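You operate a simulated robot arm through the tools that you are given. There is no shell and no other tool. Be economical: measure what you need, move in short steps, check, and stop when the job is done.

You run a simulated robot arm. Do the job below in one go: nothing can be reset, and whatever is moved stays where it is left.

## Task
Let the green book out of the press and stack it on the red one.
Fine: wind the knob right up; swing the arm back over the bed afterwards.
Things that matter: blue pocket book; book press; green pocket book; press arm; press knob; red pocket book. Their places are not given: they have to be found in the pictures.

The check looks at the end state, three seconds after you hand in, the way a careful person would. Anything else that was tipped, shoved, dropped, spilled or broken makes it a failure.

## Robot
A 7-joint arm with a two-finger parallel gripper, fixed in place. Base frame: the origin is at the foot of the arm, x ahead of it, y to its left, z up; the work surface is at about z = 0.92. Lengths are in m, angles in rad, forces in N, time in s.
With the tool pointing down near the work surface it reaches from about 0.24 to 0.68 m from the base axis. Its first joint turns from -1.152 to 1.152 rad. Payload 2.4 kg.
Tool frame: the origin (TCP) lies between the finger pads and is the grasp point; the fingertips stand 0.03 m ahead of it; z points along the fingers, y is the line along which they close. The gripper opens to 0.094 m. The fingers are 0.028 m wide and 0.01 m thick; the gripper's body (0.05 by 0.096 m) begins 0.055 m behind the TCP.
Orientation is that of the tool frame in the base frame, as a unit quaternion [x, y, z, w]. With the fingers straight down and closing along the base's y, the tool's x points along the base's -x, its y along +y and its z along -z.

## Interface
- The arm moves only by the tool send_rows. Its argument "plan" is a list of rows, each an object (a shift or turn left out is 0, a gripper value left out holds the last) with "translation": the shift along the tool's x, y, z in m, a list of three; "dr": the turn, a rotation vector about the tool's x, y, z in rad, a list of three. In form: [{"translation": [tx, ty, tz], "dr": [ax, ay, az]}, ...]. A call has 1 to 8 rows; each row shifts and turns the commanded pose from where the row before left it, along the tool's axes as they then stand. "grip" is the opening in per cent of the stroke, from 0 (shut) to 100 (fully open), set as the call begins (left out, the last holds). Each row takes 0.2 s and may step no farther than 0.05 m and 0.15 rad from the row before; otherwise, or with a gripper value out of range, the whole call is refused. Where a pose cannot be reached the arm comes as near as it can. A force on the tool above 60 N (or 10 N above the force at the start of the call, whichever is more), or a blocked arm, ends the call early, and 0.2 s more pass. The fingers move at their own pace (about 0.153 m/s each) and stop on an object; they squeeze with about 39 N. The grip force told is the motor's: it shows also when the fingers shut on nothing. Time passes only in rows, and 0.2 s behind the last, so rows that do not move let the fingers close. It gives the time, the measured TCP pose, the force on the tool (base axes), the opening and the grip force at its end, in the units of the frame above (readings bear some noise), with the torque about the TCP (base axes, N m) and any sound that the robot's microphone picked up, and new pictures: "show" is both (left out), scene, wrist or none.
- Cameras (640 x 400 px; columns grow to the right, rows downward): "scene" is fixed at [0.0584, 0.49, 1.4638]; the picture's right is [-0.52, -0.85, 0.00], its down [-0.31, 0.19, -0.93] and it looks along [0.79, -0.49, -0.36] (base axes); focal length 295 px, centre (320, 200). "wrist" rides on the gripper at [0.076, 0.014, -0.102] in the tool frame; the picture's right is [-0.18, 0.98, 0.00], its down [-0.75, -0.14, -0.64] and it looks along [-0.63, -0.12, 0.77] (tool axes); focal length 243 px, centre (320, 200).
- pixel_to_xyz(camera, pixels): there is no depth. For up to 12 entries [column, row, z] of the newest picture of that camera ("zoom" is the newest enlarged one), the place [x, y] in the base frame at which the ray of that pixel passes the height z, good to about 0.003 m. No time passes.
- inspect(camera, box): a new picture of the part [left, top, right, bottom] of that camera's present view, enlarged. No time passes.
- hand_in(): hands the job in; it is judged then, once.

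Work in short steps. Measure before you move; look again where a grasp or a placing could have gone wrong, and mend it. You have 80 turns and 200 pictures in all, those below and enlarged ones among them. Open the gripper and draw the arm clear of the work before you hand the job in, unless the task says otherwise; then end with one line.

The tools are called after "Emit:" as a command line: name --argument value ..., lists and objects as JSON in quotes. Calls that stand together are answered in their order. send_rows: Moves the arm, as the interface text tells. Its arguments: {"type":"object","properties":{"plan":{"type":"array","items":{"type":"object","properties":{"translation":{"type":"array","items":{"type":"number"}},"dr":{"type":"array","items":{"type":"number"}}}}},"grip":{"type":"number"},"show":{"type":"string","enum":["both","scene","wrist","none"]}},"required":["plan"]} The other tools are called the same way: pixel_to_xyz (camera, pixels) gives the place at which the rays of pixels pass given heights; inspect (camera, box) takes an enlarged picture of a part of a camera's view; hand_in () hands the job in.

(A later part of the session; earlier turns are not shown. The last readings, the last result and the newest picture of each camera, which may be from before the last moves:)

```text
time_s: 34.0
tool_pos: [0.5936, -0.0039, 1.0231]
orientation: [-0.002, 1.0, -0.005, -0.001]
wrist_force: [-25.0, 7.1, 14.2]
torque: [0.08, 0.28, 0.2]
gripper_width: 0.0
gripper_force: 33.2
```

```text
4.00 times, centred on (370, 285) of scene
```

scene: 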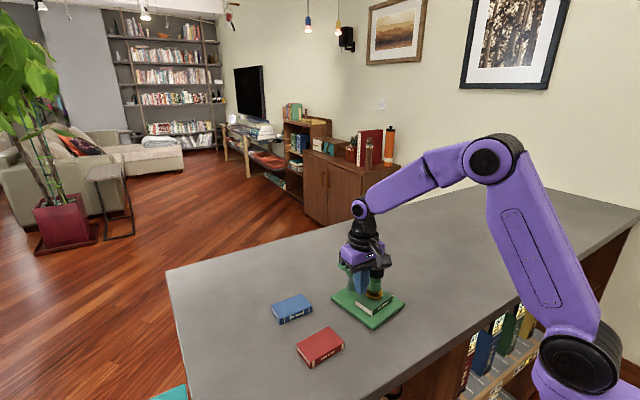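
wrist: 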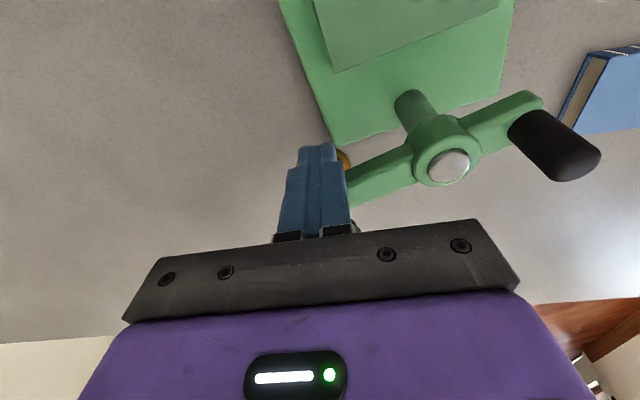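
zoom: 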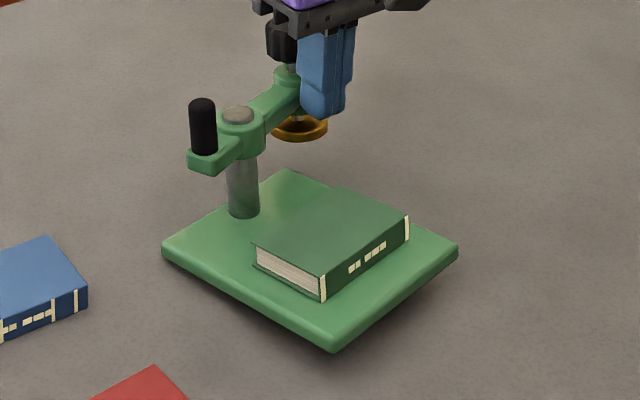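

The arm hit its swing stop (−25 N) and the press front is lifting slightly. I'll back off slowly right away.

Emit:
send_rows --plan '[{"translation": [0.004, 0, 0]}, {"translation": [0.004, 0, 0]}, {"translation": [0.004, 0, 0]}, {"translation": [0.005, 0, 0]}, {"translation": [0.008, 0, 0]}]' --show "none"

Emit:
inspect --camera "scene" --box '[325, 235, 415, 335]'

```text
time_s: 35.2
tool_pos: [0.5732, -0.0064, 1.0215]
orientation: [0.001, 1.0, -0.005, 0.004]
wrist_force: [0.1, -0.7, 0.8]
torque: [0.0, -0.01, 0.02]
gripper_width: 0.0
gripper_force: 32.9
```

```text
4.00 times, centred on (370, 285) of scene
```

zoom: 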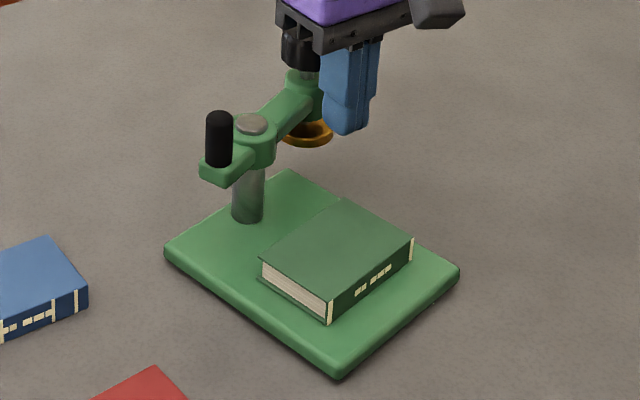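

The press settled flat with the book exposed. I'll retreat upward, open, and take a clear look at the book and red book.

Emit:
send_rows --plan '[{"translation": [0.03, 0.005, 0]}, {"translation": [0.02, 0.01, -0.04]}, {"translation": [0.02, 0.02, -0.04]}, {"translation": [0.03, 0.02, -0.03]}, {"translation": [0.03, 0.02, -0.03]}, {"translation": [0.02, 0.02, -0.03]}, {}]' --grip 100 --show "wrist"

Emit:
inspect --camera "wrist" --box '[220, 40, 440, 220]'

```text
time_s: 36.8
tool_pos: [0.4208, 0.0893, 1.1876]
orientation: [0.0, 1.0, -0.005, 0.002]
wrist_force: [0.5, -0.5, 0.5]
torque: [0.0, 0.0, 0.01]
gripper_width: 0.0941
gripper_force: 0.1
```

wrist: 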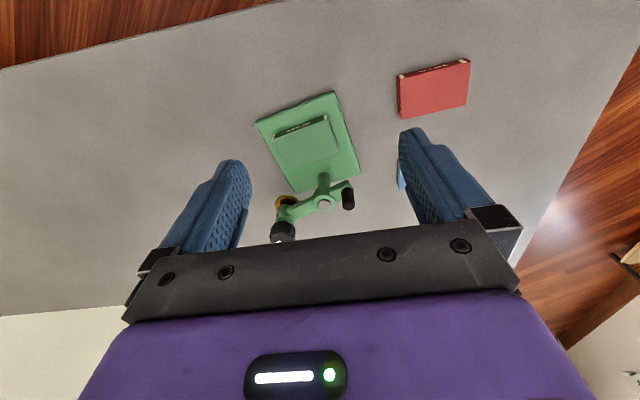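

```text
2.22 times, centred on (330, 130) of wrist
```

zoom: 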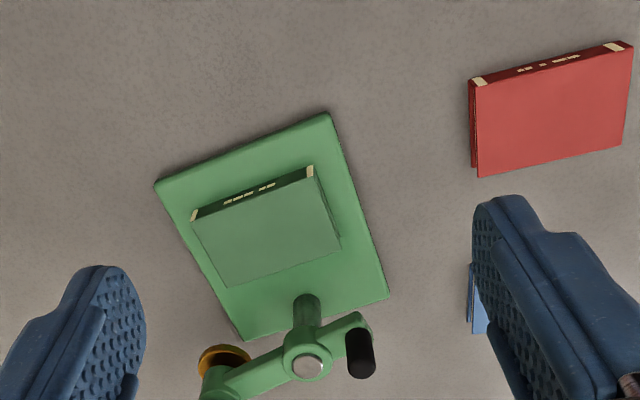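

I'll measure both books' top corners in the zoomed picture.

Emit:
pixel_to_xyz --camera "zoom" --pixels '[[192, 220, 0.953], [314, 178, 0.953], [341, 248, 0.953], [223, 287, 0.953], [473, 87, 0.942], [632, 51, 0.942], [620, 147, 0.942], [478, 177, 0.942], [308, 366, 1.014], [360, 372, 1.02]]'

Emit:
inspect --camera "scene" --box '[285, 240, 415, 370]'

```text
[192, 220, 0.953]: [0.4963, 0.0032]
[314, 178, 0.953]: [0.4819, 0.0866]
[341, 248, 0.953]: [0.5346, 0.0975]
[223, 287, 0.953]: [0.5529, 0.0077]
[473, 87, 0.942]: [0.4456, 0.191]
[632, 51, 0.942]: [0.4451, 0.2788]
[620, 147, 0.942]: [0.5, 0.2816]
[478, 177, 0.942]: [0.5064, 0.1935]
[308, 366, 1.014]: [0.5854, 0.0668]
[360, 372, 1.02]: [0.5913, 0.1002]
```

```text
3.08 times, centred on (350, 305) of scene
```

zoom: 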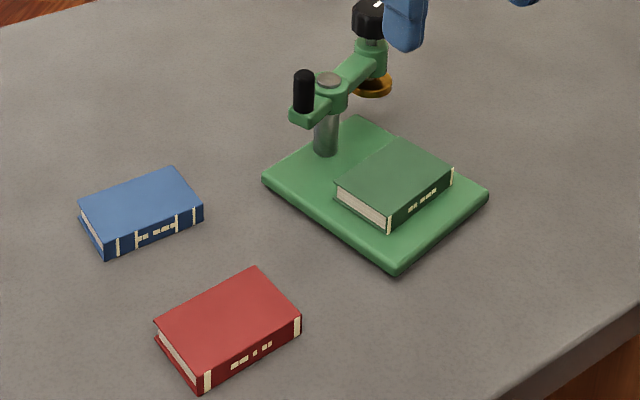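

Green book: centre (0.516, 0.049), yaw 0.187. Red book: centre (0.473, 0.237), yaw about 0.04. I'll move above the green one and turn φ = +1.384 so the fingers close across its short side.

Emit:
send_rows --plan '[{"translation": [-0.032, -0.0135, 0]}, {"translation": [-0.032, -0.0135, 0]}, {"translation": [-0.0316, -0.0135, 0]}, {"dr": [0, 0, 0.14]}, {"dr": [0, 0, 0.14]}, {"dr": [0, 0, 0.14]}, {"dr": [0, 0, 0.14]}, {"dr": [0, 0, 0.14]}]' --grip 77 --show "none"

Emit:
send_rows --plan '[{"translation": [0, 0, 0.02], "dr": [0, 0, 0.14]}, {"translation": [0, 0, 0.02], "dr": [0, 0, 0.14]}, {"translation": [0, 0, 0.02], "dr": [0, 0, 0.14]}, {"translation": [0, 0, 0.02], "dr": [0, 0, 0.14]}, {"translation": [0, 0, 0.02], "dr": [0, 0, 0.124]}, {}]'

Emit:
inspect --camera "wrist" --box '[200, 40, 440, 240]'

```text
time_s: 38.6
tool_pos: [0.515, 0.0531, 1.1909]
orientation: [0.345, 0.939, -0.003, 0.004]
wrist_force: [-0.2, -0.9, 0.1]
torque: [0.0, -0.02, 0.02]
gripper_width: 0.0727
gripper_force: 0.0
```

```text
time_s: 40.0
tool_pos: [0.5163, 0.0512, 1.0927]
orientation: [0.639, 0.769, -0.002, 0.006]
wrist_force: [0.8, 0.2, 0.4]
torque: [0.03, 0.01, -0.01]
gripper_width: 0.0724
gripper_force: 0.1
```

scene: 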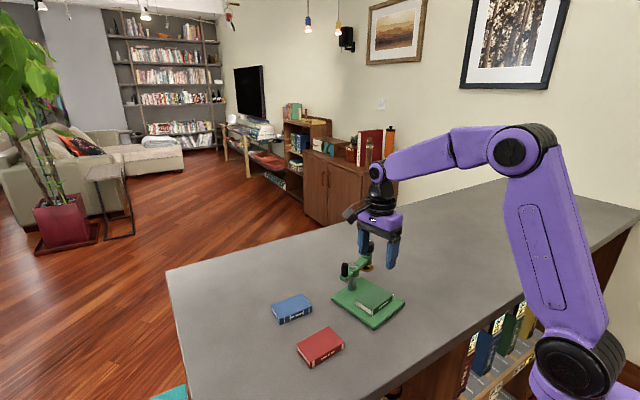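
wrist: 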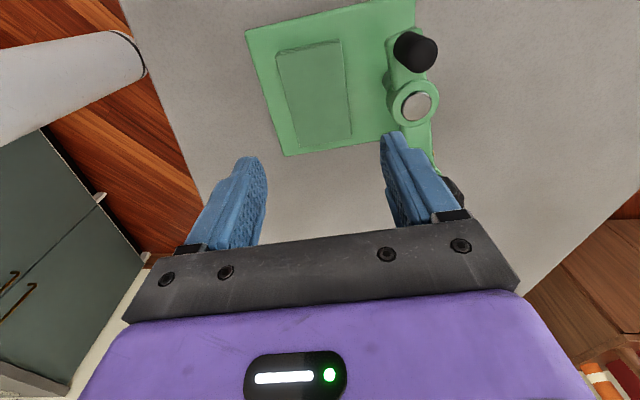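

```text
2.00 times, centred on (320, 140) of wrist
```

zoom: 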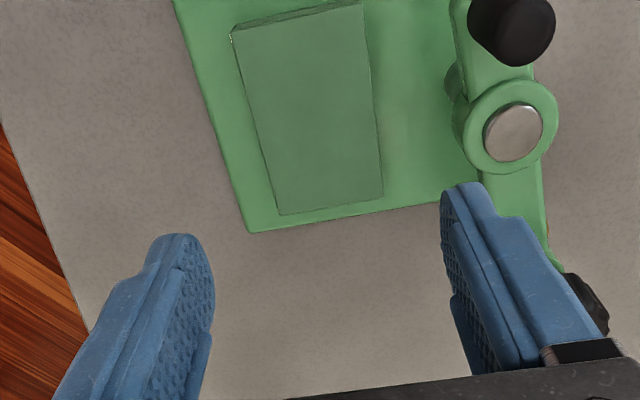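

Fingers look aligned along the book. I'll re-measure the book from this view for fine alignment.

Emit:
pixel_to_xyz --camera "zoom" --pixels '[[233, 37, 0.953], [363, 4, 0.953], [383, 194, 0.953], [281, 214, 0.953], [515, 133, 1.014], [480, 150, 0.99]]'

```text
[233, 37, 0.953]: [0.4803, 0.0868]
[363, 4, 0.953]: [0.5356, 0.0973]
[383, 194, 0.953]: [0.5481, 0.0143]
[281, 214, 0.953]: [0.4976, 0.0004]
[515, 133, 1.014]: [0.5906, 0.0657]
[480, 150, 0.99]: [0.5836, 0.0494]
```

The book centre (0.5154, 0.0497) and yaw 0.185 match the tool. Descending to TCP z ≈ 0.967.

Emit:
send_rows --plan '[{"translation": [-0.001, -0.001, 0.035]}, {"translation": [0, 0, 0.035]}, {"translation": [0, 0, 0.025]}, {"translation": [0, 0, 0.016]}, {"translation": [0, 0, 0.013]}, {}]'

Emit:
inspect --camera "scene" --box '[325, 235, 415, 335]'

```text
time_s: 41.4
tool_pos: [0.5175, 0.0483, 0.9666]
orientation: [0.638, 0.77, -0.001, 0.006]
wrist_force: [-2.8, -0.9, 30.1]
torque: [0.15, 1.32, 0.02]
gripper_width: 0.0734
gripper_force: 0.4
```

scene: 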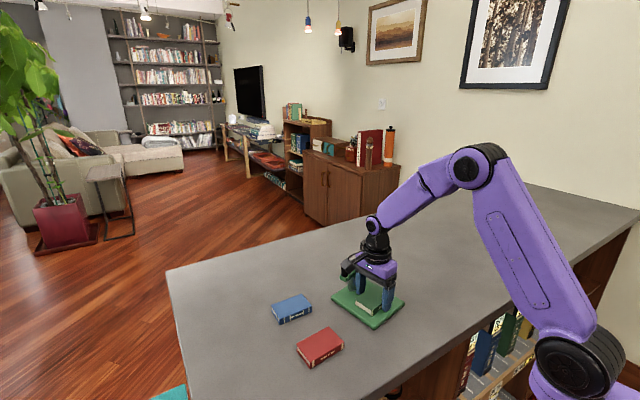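
wrist: 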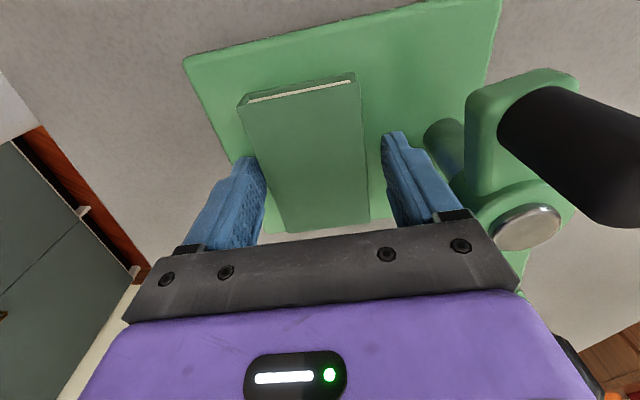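

```text
4.00 times, centred on (370, 285) of scene
```

zoom: 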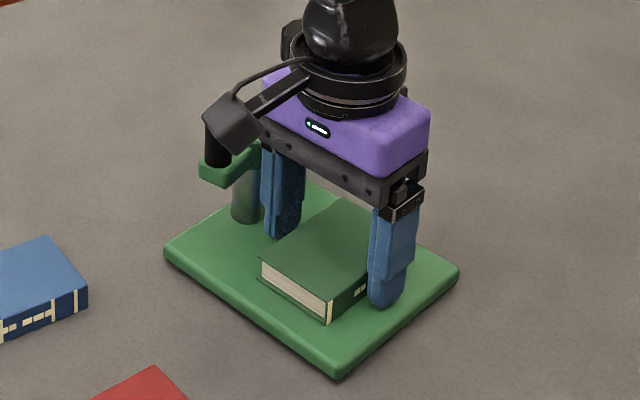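

A 30 N upward force on the near finger (torque places it at about x −0.044) means its tip rests on the bed. I'll raise 3 mm and check.

Emit:
send_rows --plan '[{"translation": [0, 0, -0.003]}, {}]' --show "none"

```text
time_s: 42.0
tool_pos: [0.5161, 0.0484, 0.9679]
orientation: [0.639, 0.77, -0.004, 0.004]
wrist_force: [0.1, 0.3, -0.1]
torque: [0.02, 0.01, -0.04]
gripper_width: 0.0723
gripper_force: 0.0
```

Contact is gone at z 0.968. Closing on the book.

Emit:
send_rows --plan '[{}, {}]' --grip 0 --show "wrist"

```text
time_s: 42.6
tool_pos: [0.5163, 0.0491, 0.9681]
orientation: [0.638, 0.77, -0.002, 0.004]
wrist_force: [0.3, 0.1, 0.0]
torque: [0.02, 0.02, 0.02]
gripper_width: 0.0568
gripper_force: 38.8
```

wrist: 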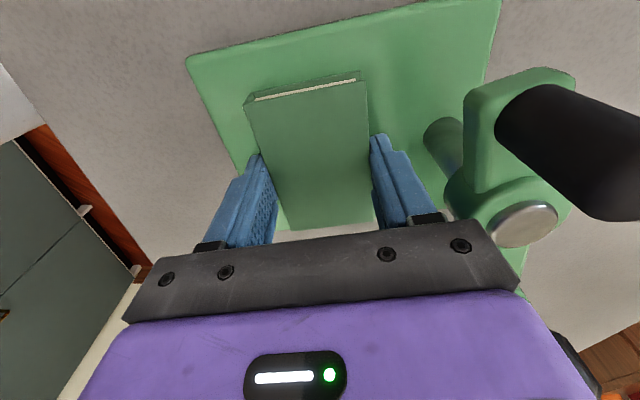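

Held at 56.8 mm. Lifting straight up.

Emit:
send_rows --plan '[{"translation": [0, 0, -0.01]}, {"translation": [0, 0, -0.02]}, {"translation": [0, 0, -0.03]}, {"translation": [0, 0, -0.04]}, {"translation": [0, 0, -0.03]}]'

Emit:
inspect --camera "scene" --box '[285, 200, 445, 370]'

```text
time_s: 43.8
tool_pos: [0.5192, 0.0484, 1.0988]
orientation: [0.638, 0.77, -0.003, 0.005]
wrist_force: [-0.7, -0.7, -0.4]
torque: [0.03, 0.02, -0.03]
gripper_width: 0.0569
gripper_force: 39.4
```

scene: 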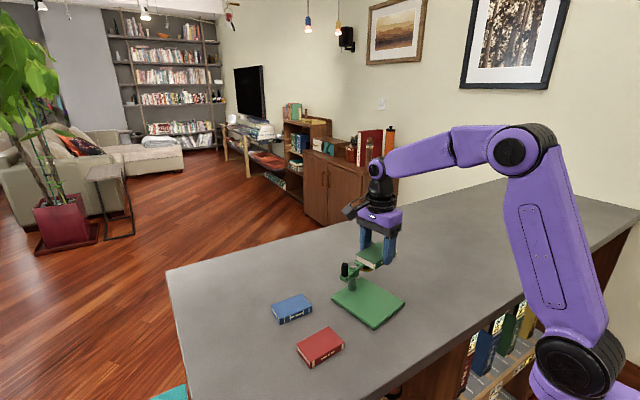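
wrist: 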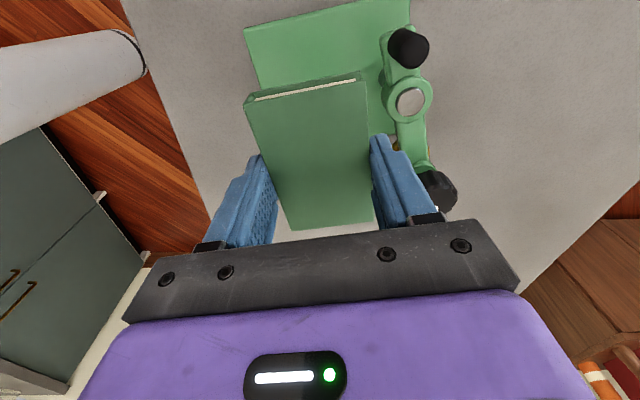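

```text
2.35 times, centred on (365, 285) of scene
```

zoom: 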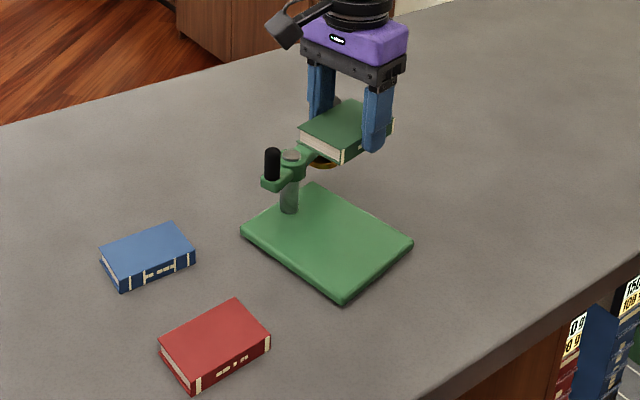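

The green book is held level and the press is undisturbed. I'll carry it over the red book and turn to its yaw.

Emit:
send_rows --plan '[{"translation": [0.039, -0.002, 0]}, {"translation": [0.039, -0.002, 0]}, {"translation": [0.039, -0.002, 0]}, {"translation": [0.039, -0.002, 0]}, {"translation": [0.0384, -0.002, 0]}, {"dr": [0, 0, 0.147]}, {}]'

Emit:
inspect --camera "wrist" --box '[200, 40, 440, 240]'

Emit:
inspect --camera "scene" --box '[250, 230, 410, 390]'

```text
time_s: 45.4
tool_pos: [0.4697, 0.2407, 1.0957]
orientation: [0.693, 0.721, -0.002, 0.004]
wrist_force: [0.5, 0.3, -0.5]
torque: [0.03, 0.06, -0.02]
gripper_width: 0.0572
gripper_force: 39.5
```

scene: 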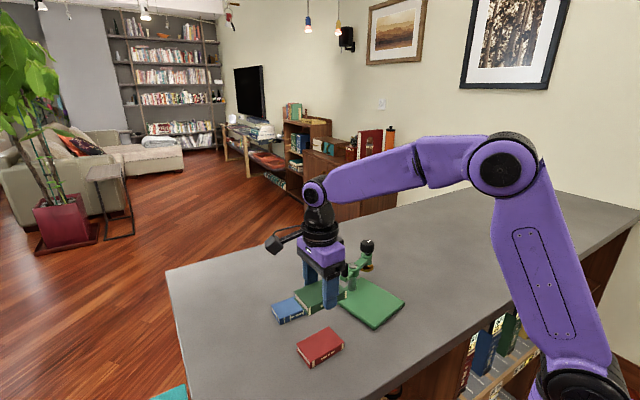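
wrist: 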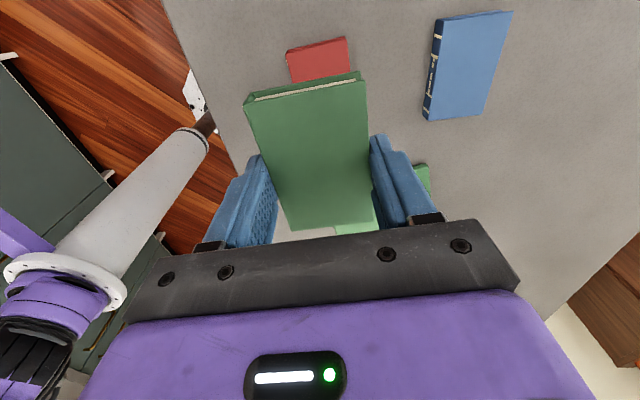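

```text
2.00 times, centred on (320, 140) of wrist
```

zoom: 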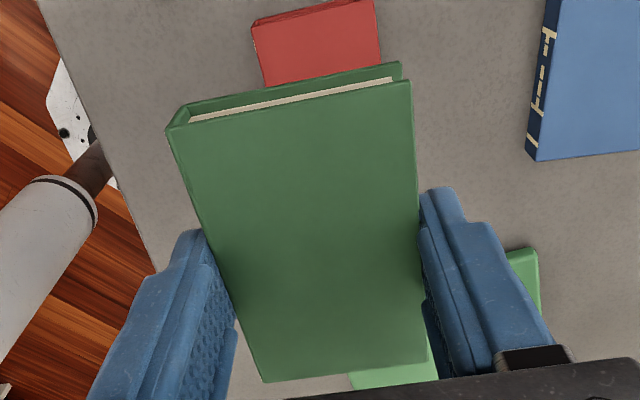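

```text
2.50 times, centred on (330, 310) of scene
```

zoom: 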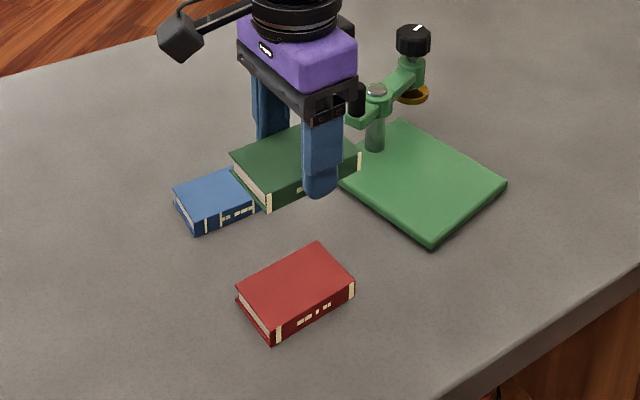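

I'll check the red book's visible far corners and side edges from here.

Emit:
pixel_to_xyz --camera "wrist" --pixels '[[286.5, 53.5, 0.942], [347, 40, 0.942], [292, 83, 0.942], [349.5, 70, 0.942]]'

Emit:
pixel_to_xyz --camera "scene" --pixels '[[296.5, 346, 0.942], [310.5, 362, 0.942], [344, 342, 0.942], [328, 327.5, 0.942]]'

```text
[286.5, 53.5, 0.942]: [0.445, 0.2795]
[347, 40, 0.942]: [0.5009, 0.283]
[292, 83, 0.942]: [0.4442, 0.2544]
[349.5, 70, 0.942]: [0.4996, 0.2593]
```

```text
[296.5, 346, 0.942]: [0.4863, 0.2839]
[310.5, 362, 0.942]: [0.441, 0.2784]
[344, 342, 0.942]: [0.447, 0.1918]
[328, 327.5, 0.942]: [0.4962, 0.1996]
```

Red centre is (0.472, 0.237). I'll correct (+2.3, −4 mm) and descend to just above.

Emit:
send_rows --plan '[{"translation": [-0.004, 0.0023, 0.03]}, {"translation": [0, 0, 0.035]}, {"translation": [0, 0, 0.025]}, {"translation": [0, 0, 0.014]}, {"translation": [0, 0, 0.006]}, {}]'

Emit:
inspect --camera "scene" --box '[270, 300, 370, 390]'

```text
time_s: 46.8
tool_pos: [0.4744, 0.2349, 0.9851]
orientation: [0.693, 0.721, -0.001, 0.005]
wrist_force: [0.4, -0.2, -1.1]
torque: [-0.05, 0.0, -0.02]
gripper_width: 0.0569
gripper_force: 39.2
```

scene: 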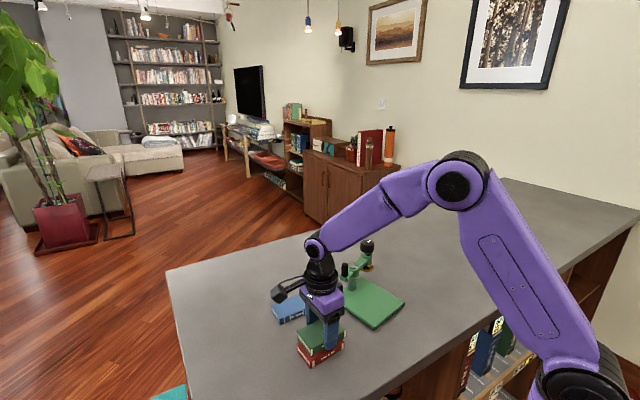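
wrist: 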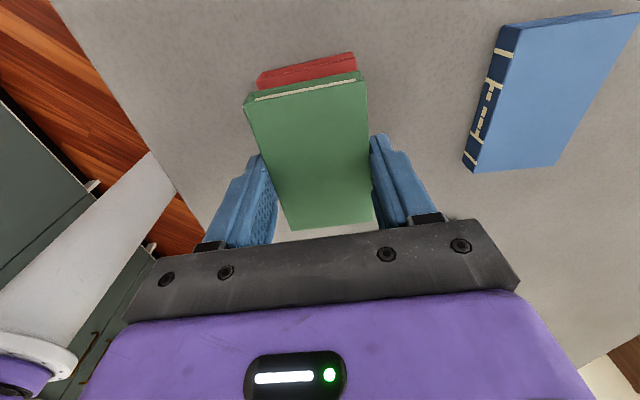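

```text
4.44 times, centred on (320, 345) of scene
```

zoom: 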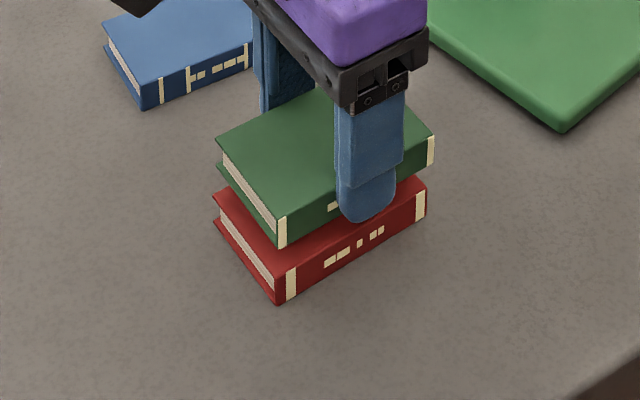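

Well aligned with a small gap left. I'll lower in 2 mm steps until contact.

Emit:
send_rows --plan '[{"translation": [0, 0, 0.002]}, {"translation": [0, 0, 0.002]}, {"translation": [0, 0, 0.002]}, {}]' --show "none"

Emit:
inspect --camera "scene" --box '[270, 300, 370, 390]'

```text
time_s: 47.8
tool_pos: [0.4745, 0.2342, 0.98]
orientation: [0.693, 0.721, -0.002, 0.004]
wrist_force: [-0.6, 0.7, -0.1]
torque: [-0.04, 0.01, 0.02]
gripper_width: 0.057
gripper_force: 38.6
```

```text
4.44 times, centred on (320, 345) of scene
```

zoom: 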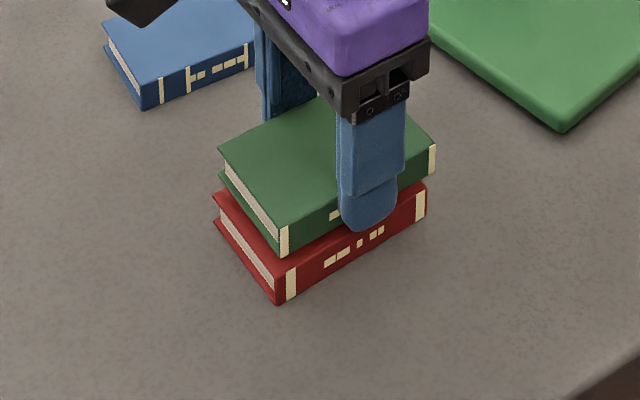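

Still no contact, and green sits about 3 mm toward −y. I'll shift +3 mm in y and keep lowering.

Emit:
send_rows --plan '[{"translation": [0.003, 0, 0]}, {"translation": [0, 0, 0.002]}, {"translation": [0, 0, 0.001]}, {"translation": [0, 0, 0.001]}, {}]' --show "none"

Emit:
inspect --camera "scene" --box '[270, 300, 370, 390]'

```text
time_s: 49.0
tool_pos: [0.471, 0.2374, 0.9774]
orientation: [0.692, 0.721, -0.002, 0.005]
wrist_force: [0.0, 0.2, -0.5]
torque: [-0.03, 0.04, 0.0]
gripper_width: 0.0569
gripper_force: 38.6
```

```text
4.44 times, centred on (320, 345) of scene
```

zoom: 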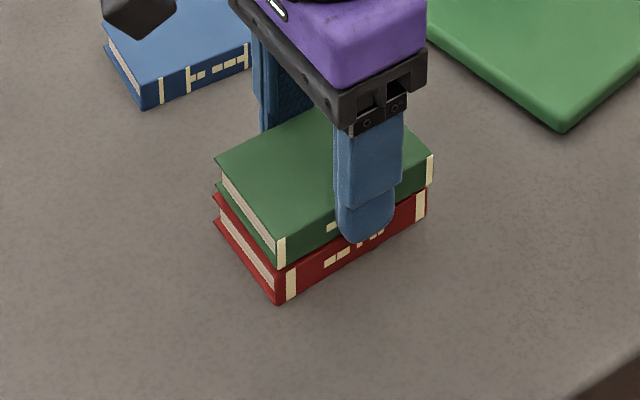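

Nearly touching. A few more 1 mm steps.

Emit:
send_rows --plan '[{"translation": [0, 0, 0.001]}, {"translation": [0, 0, 0.001]}, {"translation": [0, 0, 0.001]}, {}]' --show "none"

Emit:
inspect --camera "scene" --box '[270, 300, 370, 390]'

```text
time_s: 50.0
tool_pos: [0.4726, 0.2362, 0.9747]
orientation: [0.693, 0.721, -0.002, 0.005]
wrist_force: [0.1, 0.3, -1.1]
torque: [-0.01, 0.01, 0.0]
gripper_width: 0.057
gripper_force: 38.9
```

```text
4.44 times, centred on (320, 345) of scene
```

zoom: 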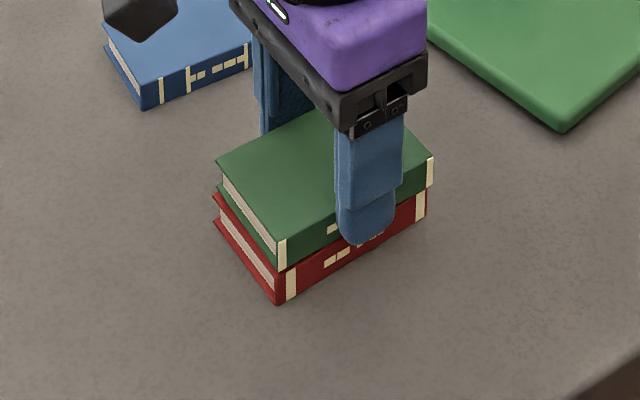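

Still no contact force. I'll go down slightly further.

Emit:
send_rows --plan '[{"translation": [0, 0, 0.001]}, {"translation": [0, 0, 0.001]}, {}]' --show "none"

```text
time_s: 50.8
tool_pos: [0.4726, 0.2366, 0.972]
orientation: [0.693, 0.721, -0.001, 0.004]
wrist_force: [-0.2, -0.3, -0.7]
torque: [-0.01, 0.0, -0.01]
gripper_width: 0.0572
gripper_force: 38.9
```

Emit:
inspect --camera "scene" --box '[280, 310, 360, 380]'

Emit:
send_rows --plan '[{"translation": [0, 0, 0.001]}, {"translation": [0, 0, 0.001]}, {}]' --show "none"

Emit:
inspect --camera "scene" --box '[280, 310, 360, 380]'

```text
5.71 times, centred on (320, 345) of scene
```

zoom: 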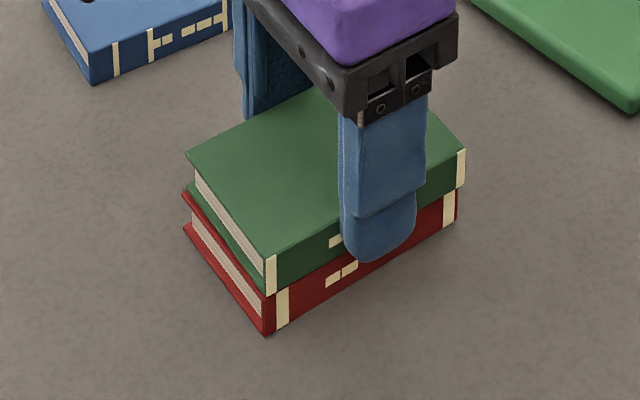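

```text
time_s: 51.6
tool_pos: [0.4728, 0.2361, 0.9704]
orientation: [0.692, 0.721, -0.002, 0.004]
wrist_force: [-0.8, 0.4, 2.5]
torque: [-0.02, 0.11, 0.0]
gripper_width: 0.0568
gripper_force: 38.9
```

```text
5.71 times, centred on (320, 345) of scene
```

zoom: 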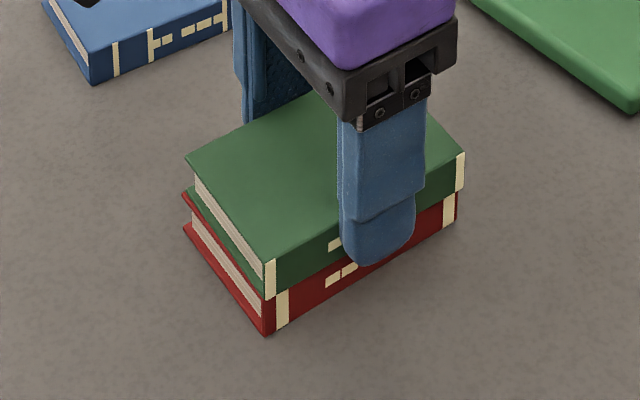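

Contact at +2.5 N and the books are stacked neatly. Releasing, then rising straight up.

Emit:
send_rows --plan '[{}, {}]' --grip 85 --show "none"

Emit:
send_rows --plan '[{"translation": [0, 0, -0.02]}, {"translation": [0, 0, -0.04]}, {"translation": [0, 0, -0.05]}, {"translation": [0, 0, -0.05]}, {}]'

Emit:
inspect --camera "scene" --box '[250, 230, 410, 390]'

```text
time_s: 52.2
tool_pos: [0.4726, 0.2359, 0.9702]
orientation: [0.693, 0.721, -0.003, 0.005]
wrist_force: [-0.2, 1.1, -0.7]
torque: [-0.01, 0.0, 0.02]
gripper_width: 0.0799
gripper_force: 0.1
```

```text
time_s: 53.4
tool_pos: [0.4716, 0.239, 1.1304]
orientation: [0.693, 0.721, -0.002, 0.005]
wrist_force: [0.0, 0.9, -0.2]
torque: [0.01, 0.02, 0.02]
gripper_width: 0.0798
gripper_force: 0.1
```

scene: 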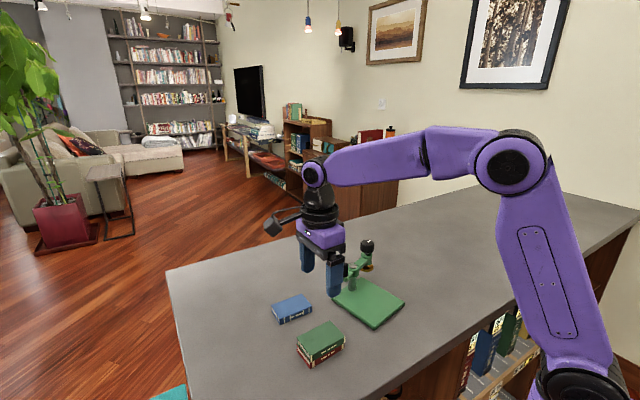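
wrist: 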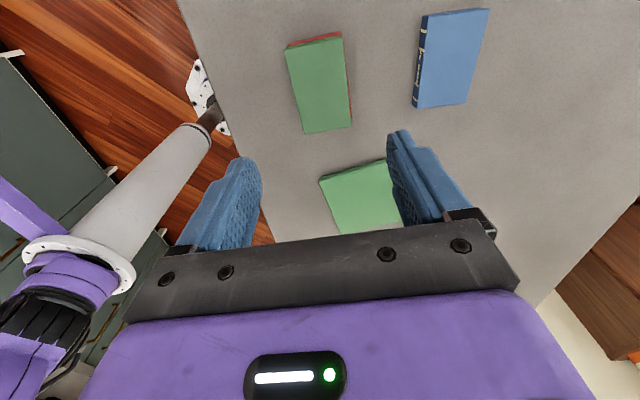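

```text
2.50 times, centred on (330, 310) of scene
```

zoom: 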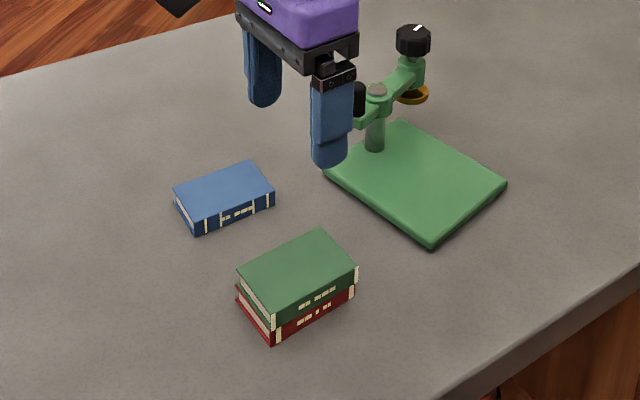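

The books are stacked neatly. Now the arm must go back over the bed: I'll locate the knob, post and handle.

Emit:
pixel_to_xyz --camera "zoom" --pixels '[[413, 33, 1.05], [376, 89, 1.014], [357, 90, 1.035], [411, 94, 0.965], [323, 177, 0.93], [432, 248, 0.93], [507, 185, 0.93]]'

Emit:
inspect --camera "scene" --box '[325, 230, 425, 330]'

```text
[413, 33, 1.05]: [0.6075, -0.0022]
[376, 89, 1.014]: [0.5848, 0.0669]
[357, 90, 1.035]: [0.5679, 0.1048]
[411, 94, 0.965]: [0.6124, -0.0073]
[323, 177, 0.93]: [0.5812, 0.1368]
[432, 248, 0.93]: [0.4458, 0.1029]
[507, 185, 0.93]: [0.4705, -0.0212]
```

```text
4.00 times, centred on (375, 280) of scene
```

zoom: 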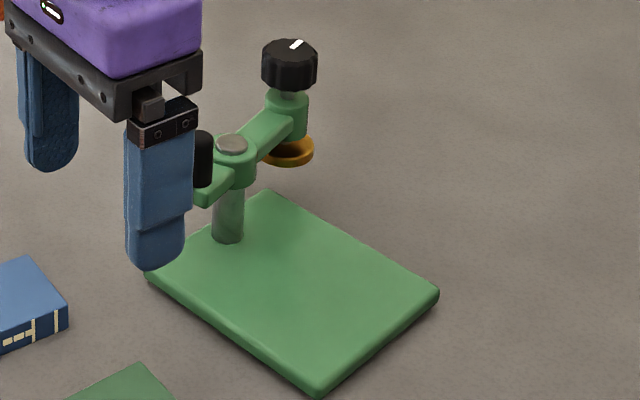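

Knob is at (0.609, −0.004), handle about (0.568, 0.11), and the bed direction is θ ≈ π+0.18. I'll push the handle from its −x side along its arc. First I'll close the fingers and come down at (0.53, 0.105).

Emit:
send_rows --plan '[{"translation": [-0.0453, 0.0177, 0]}, {"translation": [-0.0453, 0.0177, 0]}, {"translation": [-0.0453, 0.0177, 0]}, {"translation": [0, 0, 0.045]}, {"translation": [0, 0, 0.04]}, {"translation": [0, 0, 0.02]}, {}]' --grip 0

Emit:
inspect --camera "scene" --box '[325, 230, 425, 330]'

```text
time_s: 55.0
tool_pos: [0.5308, 0.1029, 1.0287]
orientation: [0.693, 0.721, -0.002, 0.005]
wrist_force: [-0.8, 0.4, 0.8]
torque: [-0.01, 0.03, -0.01]
gripper_width: 0.0
gripper_force: 32.5
```

scene: 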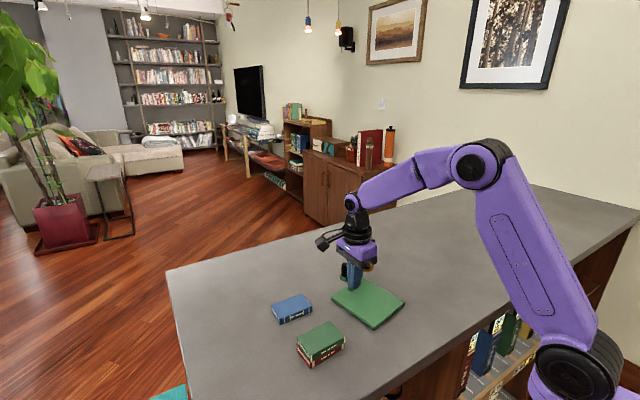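
wrist: 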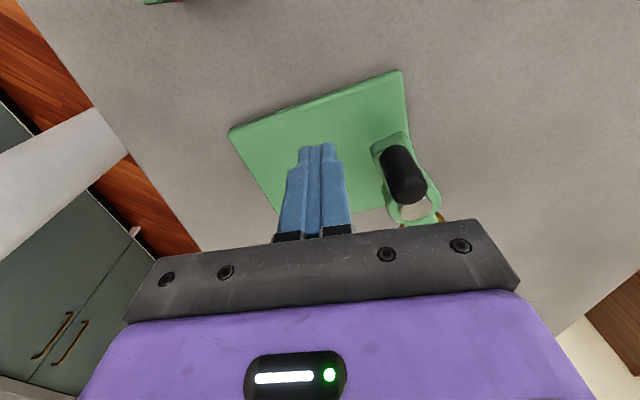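

```text
4.00 times, centred on (375, 280) of scene
```

zoom: 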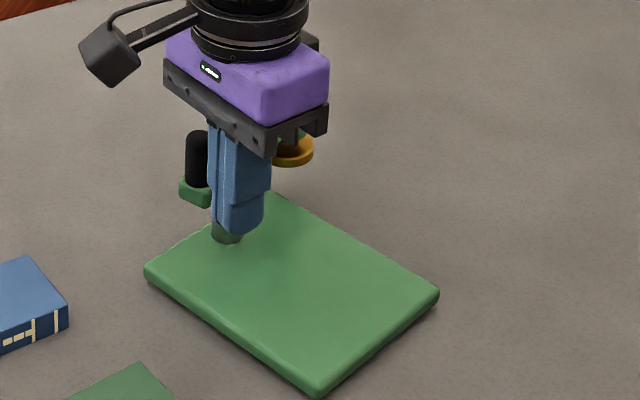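

The fingers are beside the handle. I'll push +x along the handle's arc for the first half.

Emit:
send_rows --plan '[{"translation": [0.002, 0.01, 0]}, {"translation": [0.001, 0.01, 0]}, {"translation": [0.0055, 0.012, 0]}, {"translation": [0.0055, 0.012, 0]}, {"translation": [-0.0005, 0.013, 0]}, {"translation": [-0.0015, 0.012, 0]}]' --show "wrist"

Emit:
inspect --camera "scene" --box '[325, 230, 425, 330]'

```text
time_s: 56.4
tool_pos: [0.5993, 0.1187, 1.0257]
orientation: [0.693, 0.72, -0.001, 0.004]
wrist_force: [0.1, -0.8, -0.4]
torque: [-0.02, -0.01, 0.0]
gripper_width: 0.0
gripper_force: 32.4
```

wrist: 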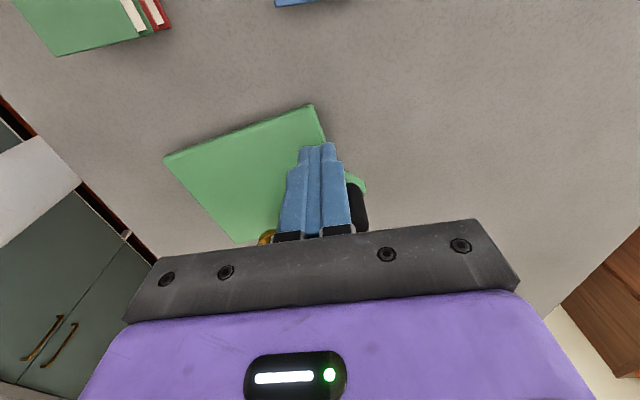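

```text
4.00 times, centred on (375, 280) of scene
```

zoom: 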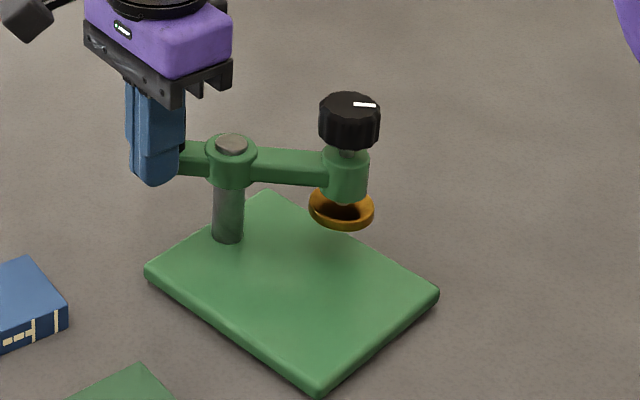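

The arm is coming back nicely with the base still. Second half of the arc.

Emit:
send_rows --plan '[{"translation": [-0.0065, 0.009, 0]}, {"translation": [-0.006, 0.0085, 0]}, {"translation": [-0.007, 0.0055, 0]}, {"translation": [-0.0065, 0.005, 0]}]' --show "none"

Emit:
inspect --camera "scene" --box '[325, 230, 425, 330]'

```text
time_s: 57.4
tool_pos: [0.6273, 0.0968, 1.0277]
orientation: [0.69, 0.724, -0.001, 0.003]
wrist_force: [-7.9, 13.7, 2.6]
torque: [0.42, 0.25, -0.07]
gripper_width: 0.0
gripper_force: 33.4
```

```text
4.00 times, centred on (375, 280) of scene
```

zoom: 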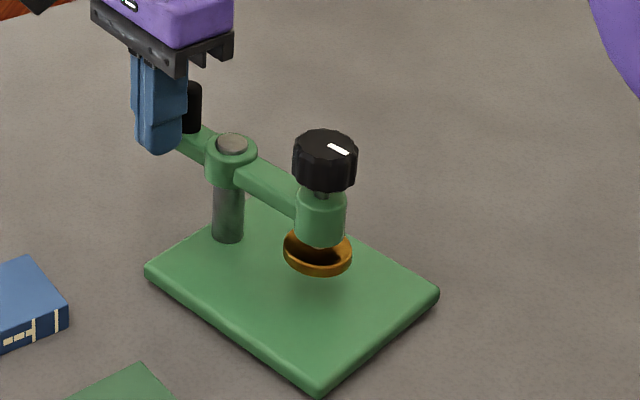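

Contact force 14 N with the arm in line with the bed: it has reached its home stop. I'll back away, then nudge the base by its +y edge, low at (0.58, 0.14), to undo the earlier shift and yaw.

Emit:
send_rows --plan '[{"translation": [0.01, -0.003, 0]}, {"translation": [0.015, -0.01, -0.02]}, {"translation": [0.015, -0.01, -0.04]}, {"translation": [0.018, -0.026, -0.02]}, {}]' --show "both"

Emit:
inspect --camera "scene" --box '[325, 230, 425, 330]'

Emit:
inspect --camera "wrist" --box '[160, 0, 440, 240]'

```text
time_s: 58.6
tool_pos: [0.5772, 0.1494, 1.1065]
orientation: [0.692, 0.721, -0.002, 0.005]
wrist_force: [0.1, 0.5, -0.3]
torque: [-0.01, -0.02, -0.03]
gripper_width: 0.0
gripper_force: 33.2
```

scene: 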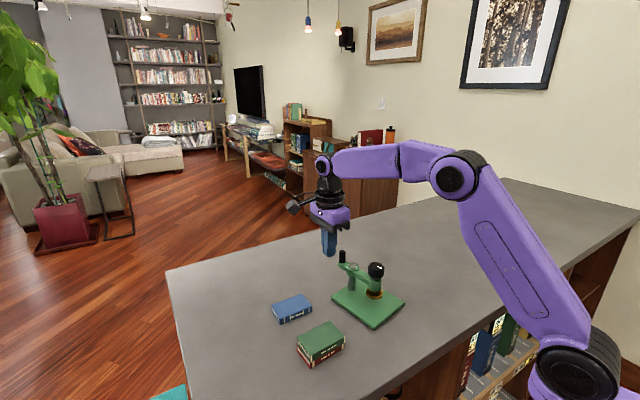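
wrist: 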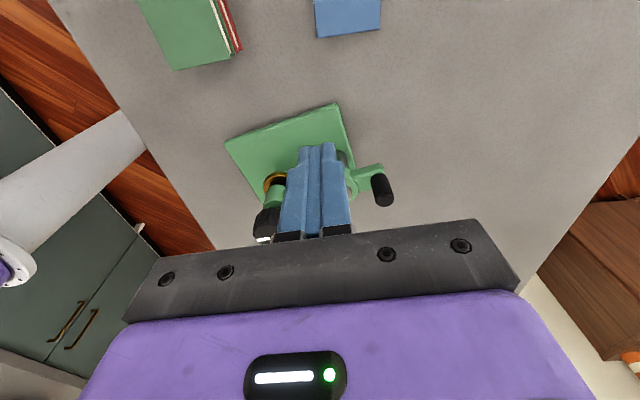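

```text
4.00 times, centred on (375, 280) of scene
```

zoom: 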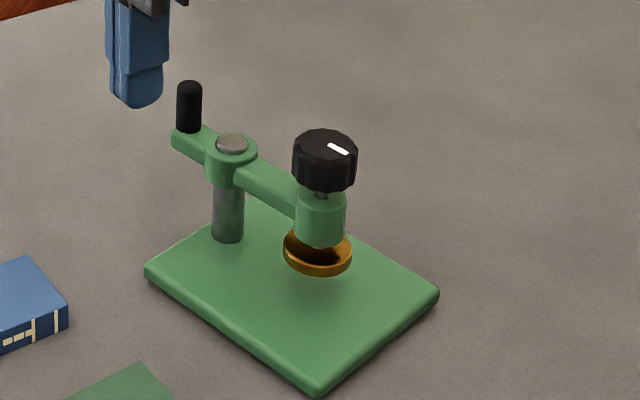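

```text
1.67 times, centred on (300, 120) of wrist
```

zoom: 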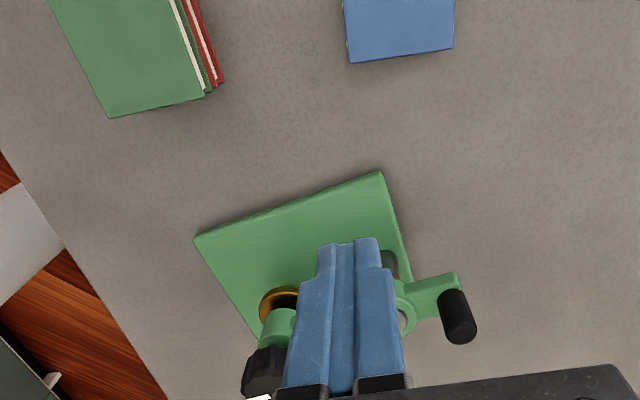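

The arm is home over the bed. I'll measure the base's +y edge and the blue book's near edge before nudging.

Emit:
pixel_to_xyz --camera "zoom" --pixels '[[194, 240, 0.93], [381, 175, 0.93], [349, 62, 0.94], [453, 48, 0.94], [410, 262, 0.93]]'

```text
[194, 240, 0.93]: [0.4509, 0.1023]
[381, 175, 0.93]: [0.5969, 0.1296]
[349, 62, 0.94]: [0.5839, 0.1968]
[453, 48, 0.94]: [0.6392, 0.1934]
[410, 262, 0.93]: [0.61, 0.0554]
```

Base edge at x 0.58 is y ≈ 0.127; blue starts at 0.194. I'll descend at (0.58, 0.155) to tip height about 7 mm over the table.

Emit:
send_rows --plan '[{"translation": [0.006, 0.003, 0.04]}, {"translation": [0, 0, 0.04]}, {"translation": [0, 0, 0.035]}, {"translation": [0, 0, 0.02]}, {"translation": [0, 0, 0.013]}, {}]' --show "none"

Emit:
inspect --camera "scene" --box '[285, 230, 425, 340]'

```text
time_s: 60.0
tool_pos: [0.5827, 0.1561, 0.9569]
orientation: [0.693, 0.721, -0.001, 0.004]
wrist_force: [-1.4, -0.5, 0.3]
torque: [0.0, -0.01, -0.05]
gripper_width: 0.0004
gripper_force: 33.3
```

```text
3.64 times, centred on (355, 285) of scene
```

zoom: 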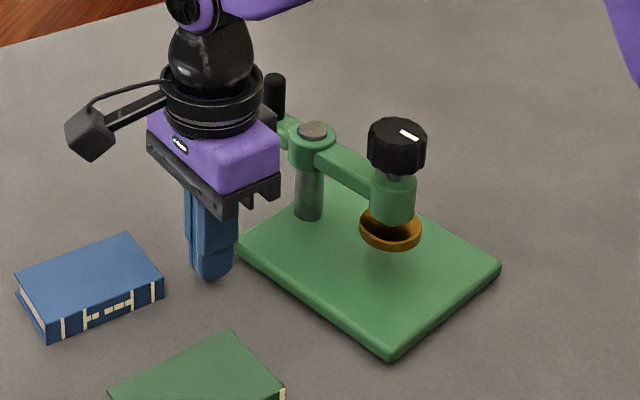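

Fingers stand clear between the blue book and the base. Pushing −y gently by 26 mm.

Emit:
send_rows --plan '[{"translation": [-0.006, 0, 0]}, {"translation": [-0.006, 0, 0]}, {"translation": [-0.004, 0, 0]}, {"translation": [-0.0035, 0, 0]}, {"translation": [-0.0035, 0, 0]}, {"translation": [-0.003, 0, 0]}]' --show "none"

Emit:
inspect --camera "scene" --box '[325, 235, 415, 335]'

```text
time_s: 61.4
tool_pos: [0.5831, 0.1322, 0.961]
orientation: [0.692, 0.722, -0.001, 0.005]
wrist_force: [4.1, 19.3, -1.7]
torque: [0.54, 0.02, 0.11]
gripper_width: 0.0
gripper_force: 33.2
```

```text
4.00 times, centred on (370, 285) of scene
```

zoom: 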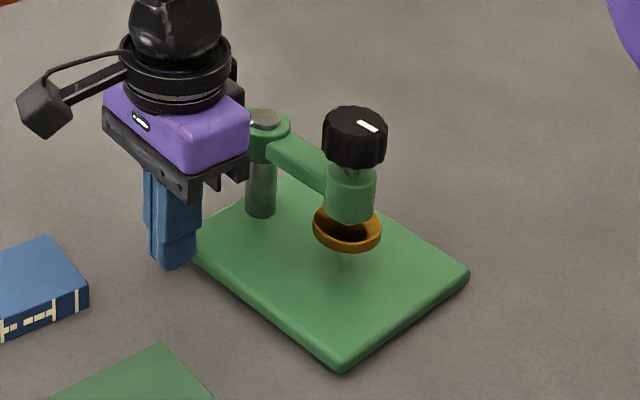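

It's sliding and turning back as intended (20 N, no tipping). Another 10 mm.

Emit:
send_rows --plan '[{"translation": [-0.003, 0, 0]}, {"translation": [-0.003, 0, 0]}, {"translation": [-0.003, 0, 0]}, {"translation": [-0.002, 0, 0]}]' --show "none"

Emit:
inspect --camera "scene" --box '[325, 235, 415, 335]'

```text
time_s: 62.4
tool_pos: [0.5824, 0.1252, 0.9613]
orientation: [0.691, 0.723, 0.002, 0.005]
wrist_force: [9.5, 29.9, 9.4]
torque: [0.69, -0.23, 0.21]
gripper_width: 0.0
gripper_force: 33.6
```

```text
4.00 times, centred on (370, 285) of scene
```

zoom: 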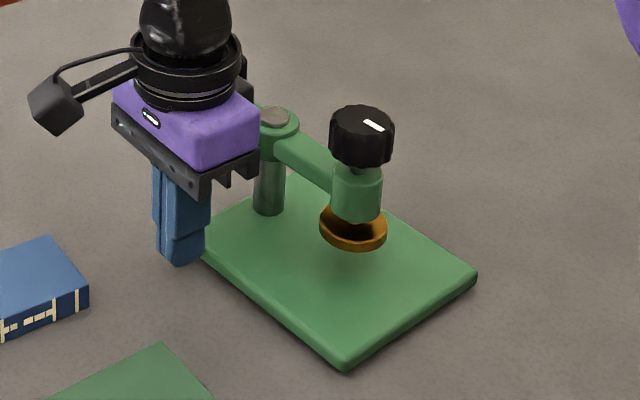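

Post position matches the start now. I'll stop pushing, back off and rise, then measure the base.

Emit:
send_rows --plan '[{"translation": [0.01, 0, 0]}, {"translation": [0.015, 0, 0]}, {"translation": [0, 0, -0.04]}, {"translation": [0, 0, -0.05]}, {"translation": [0, 0, -0.05]}, {"translation": [0, -0.03, -0.03]}, {"translation": [0, -0.03, -0.03]}, {}]' --show "both"

Emit:
inspect --camera "scene" --box '[325, 235, 415, 335]'

Emit:
pixel_to_xyz --camera "scene" --pixels '[[376.2, 327.5, 0.93], [409.2, 303.5, 0.93]]'

```text
time_s: 64.2
tool_pos: [0.5195, 0.1448, 1.1582]
orientation: [0.693, 0.721, -0.003, 0.006]
wrist_force: [0.5, -0.7, 0.0]
torque: [0.02, -0.06, 0.0]
gripper_width: 0.0
gripper_force: 32.7
```

scene: 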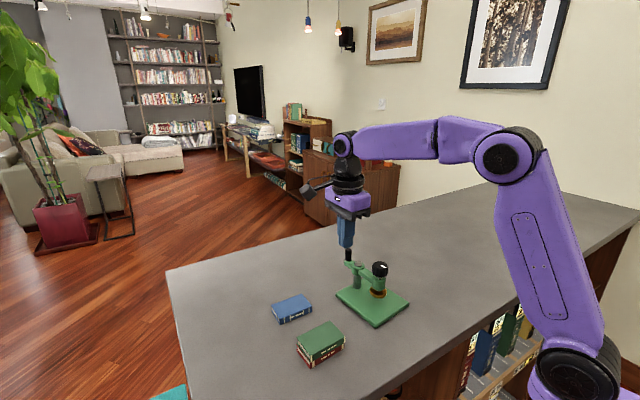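
wrist: 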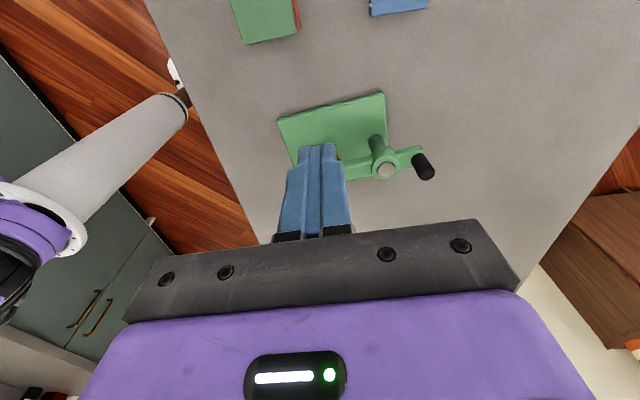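

```text
4.00 times, centred on (370, 285) of scene
```

zoom: 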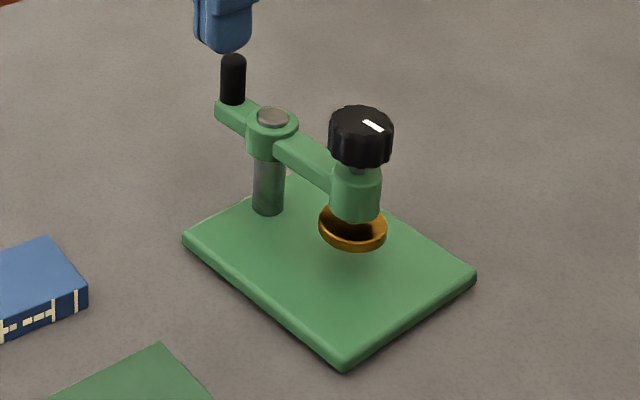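

```text
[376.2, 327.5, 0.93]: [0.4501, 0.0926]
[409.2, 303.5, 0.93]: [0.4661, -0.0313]
```

The press is back to within about 5 mm and 0.08 rad. I'll look closely at the spindle to judge whether the screw is fully up.

Emit:
inspect --camera "scene" --box '[360, 255, 395, 300]'

```text
8.89 times, centred on (378, 278) of scene
```

zoom: 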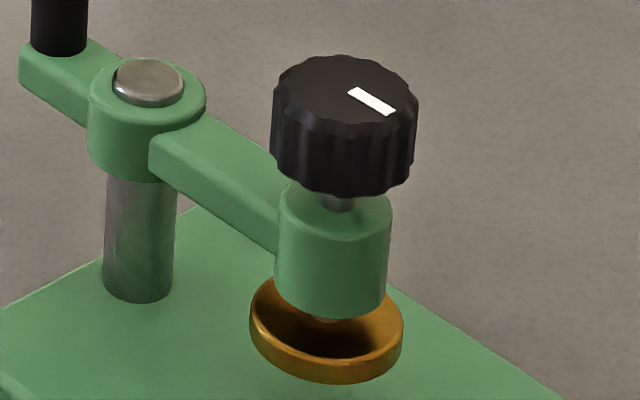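

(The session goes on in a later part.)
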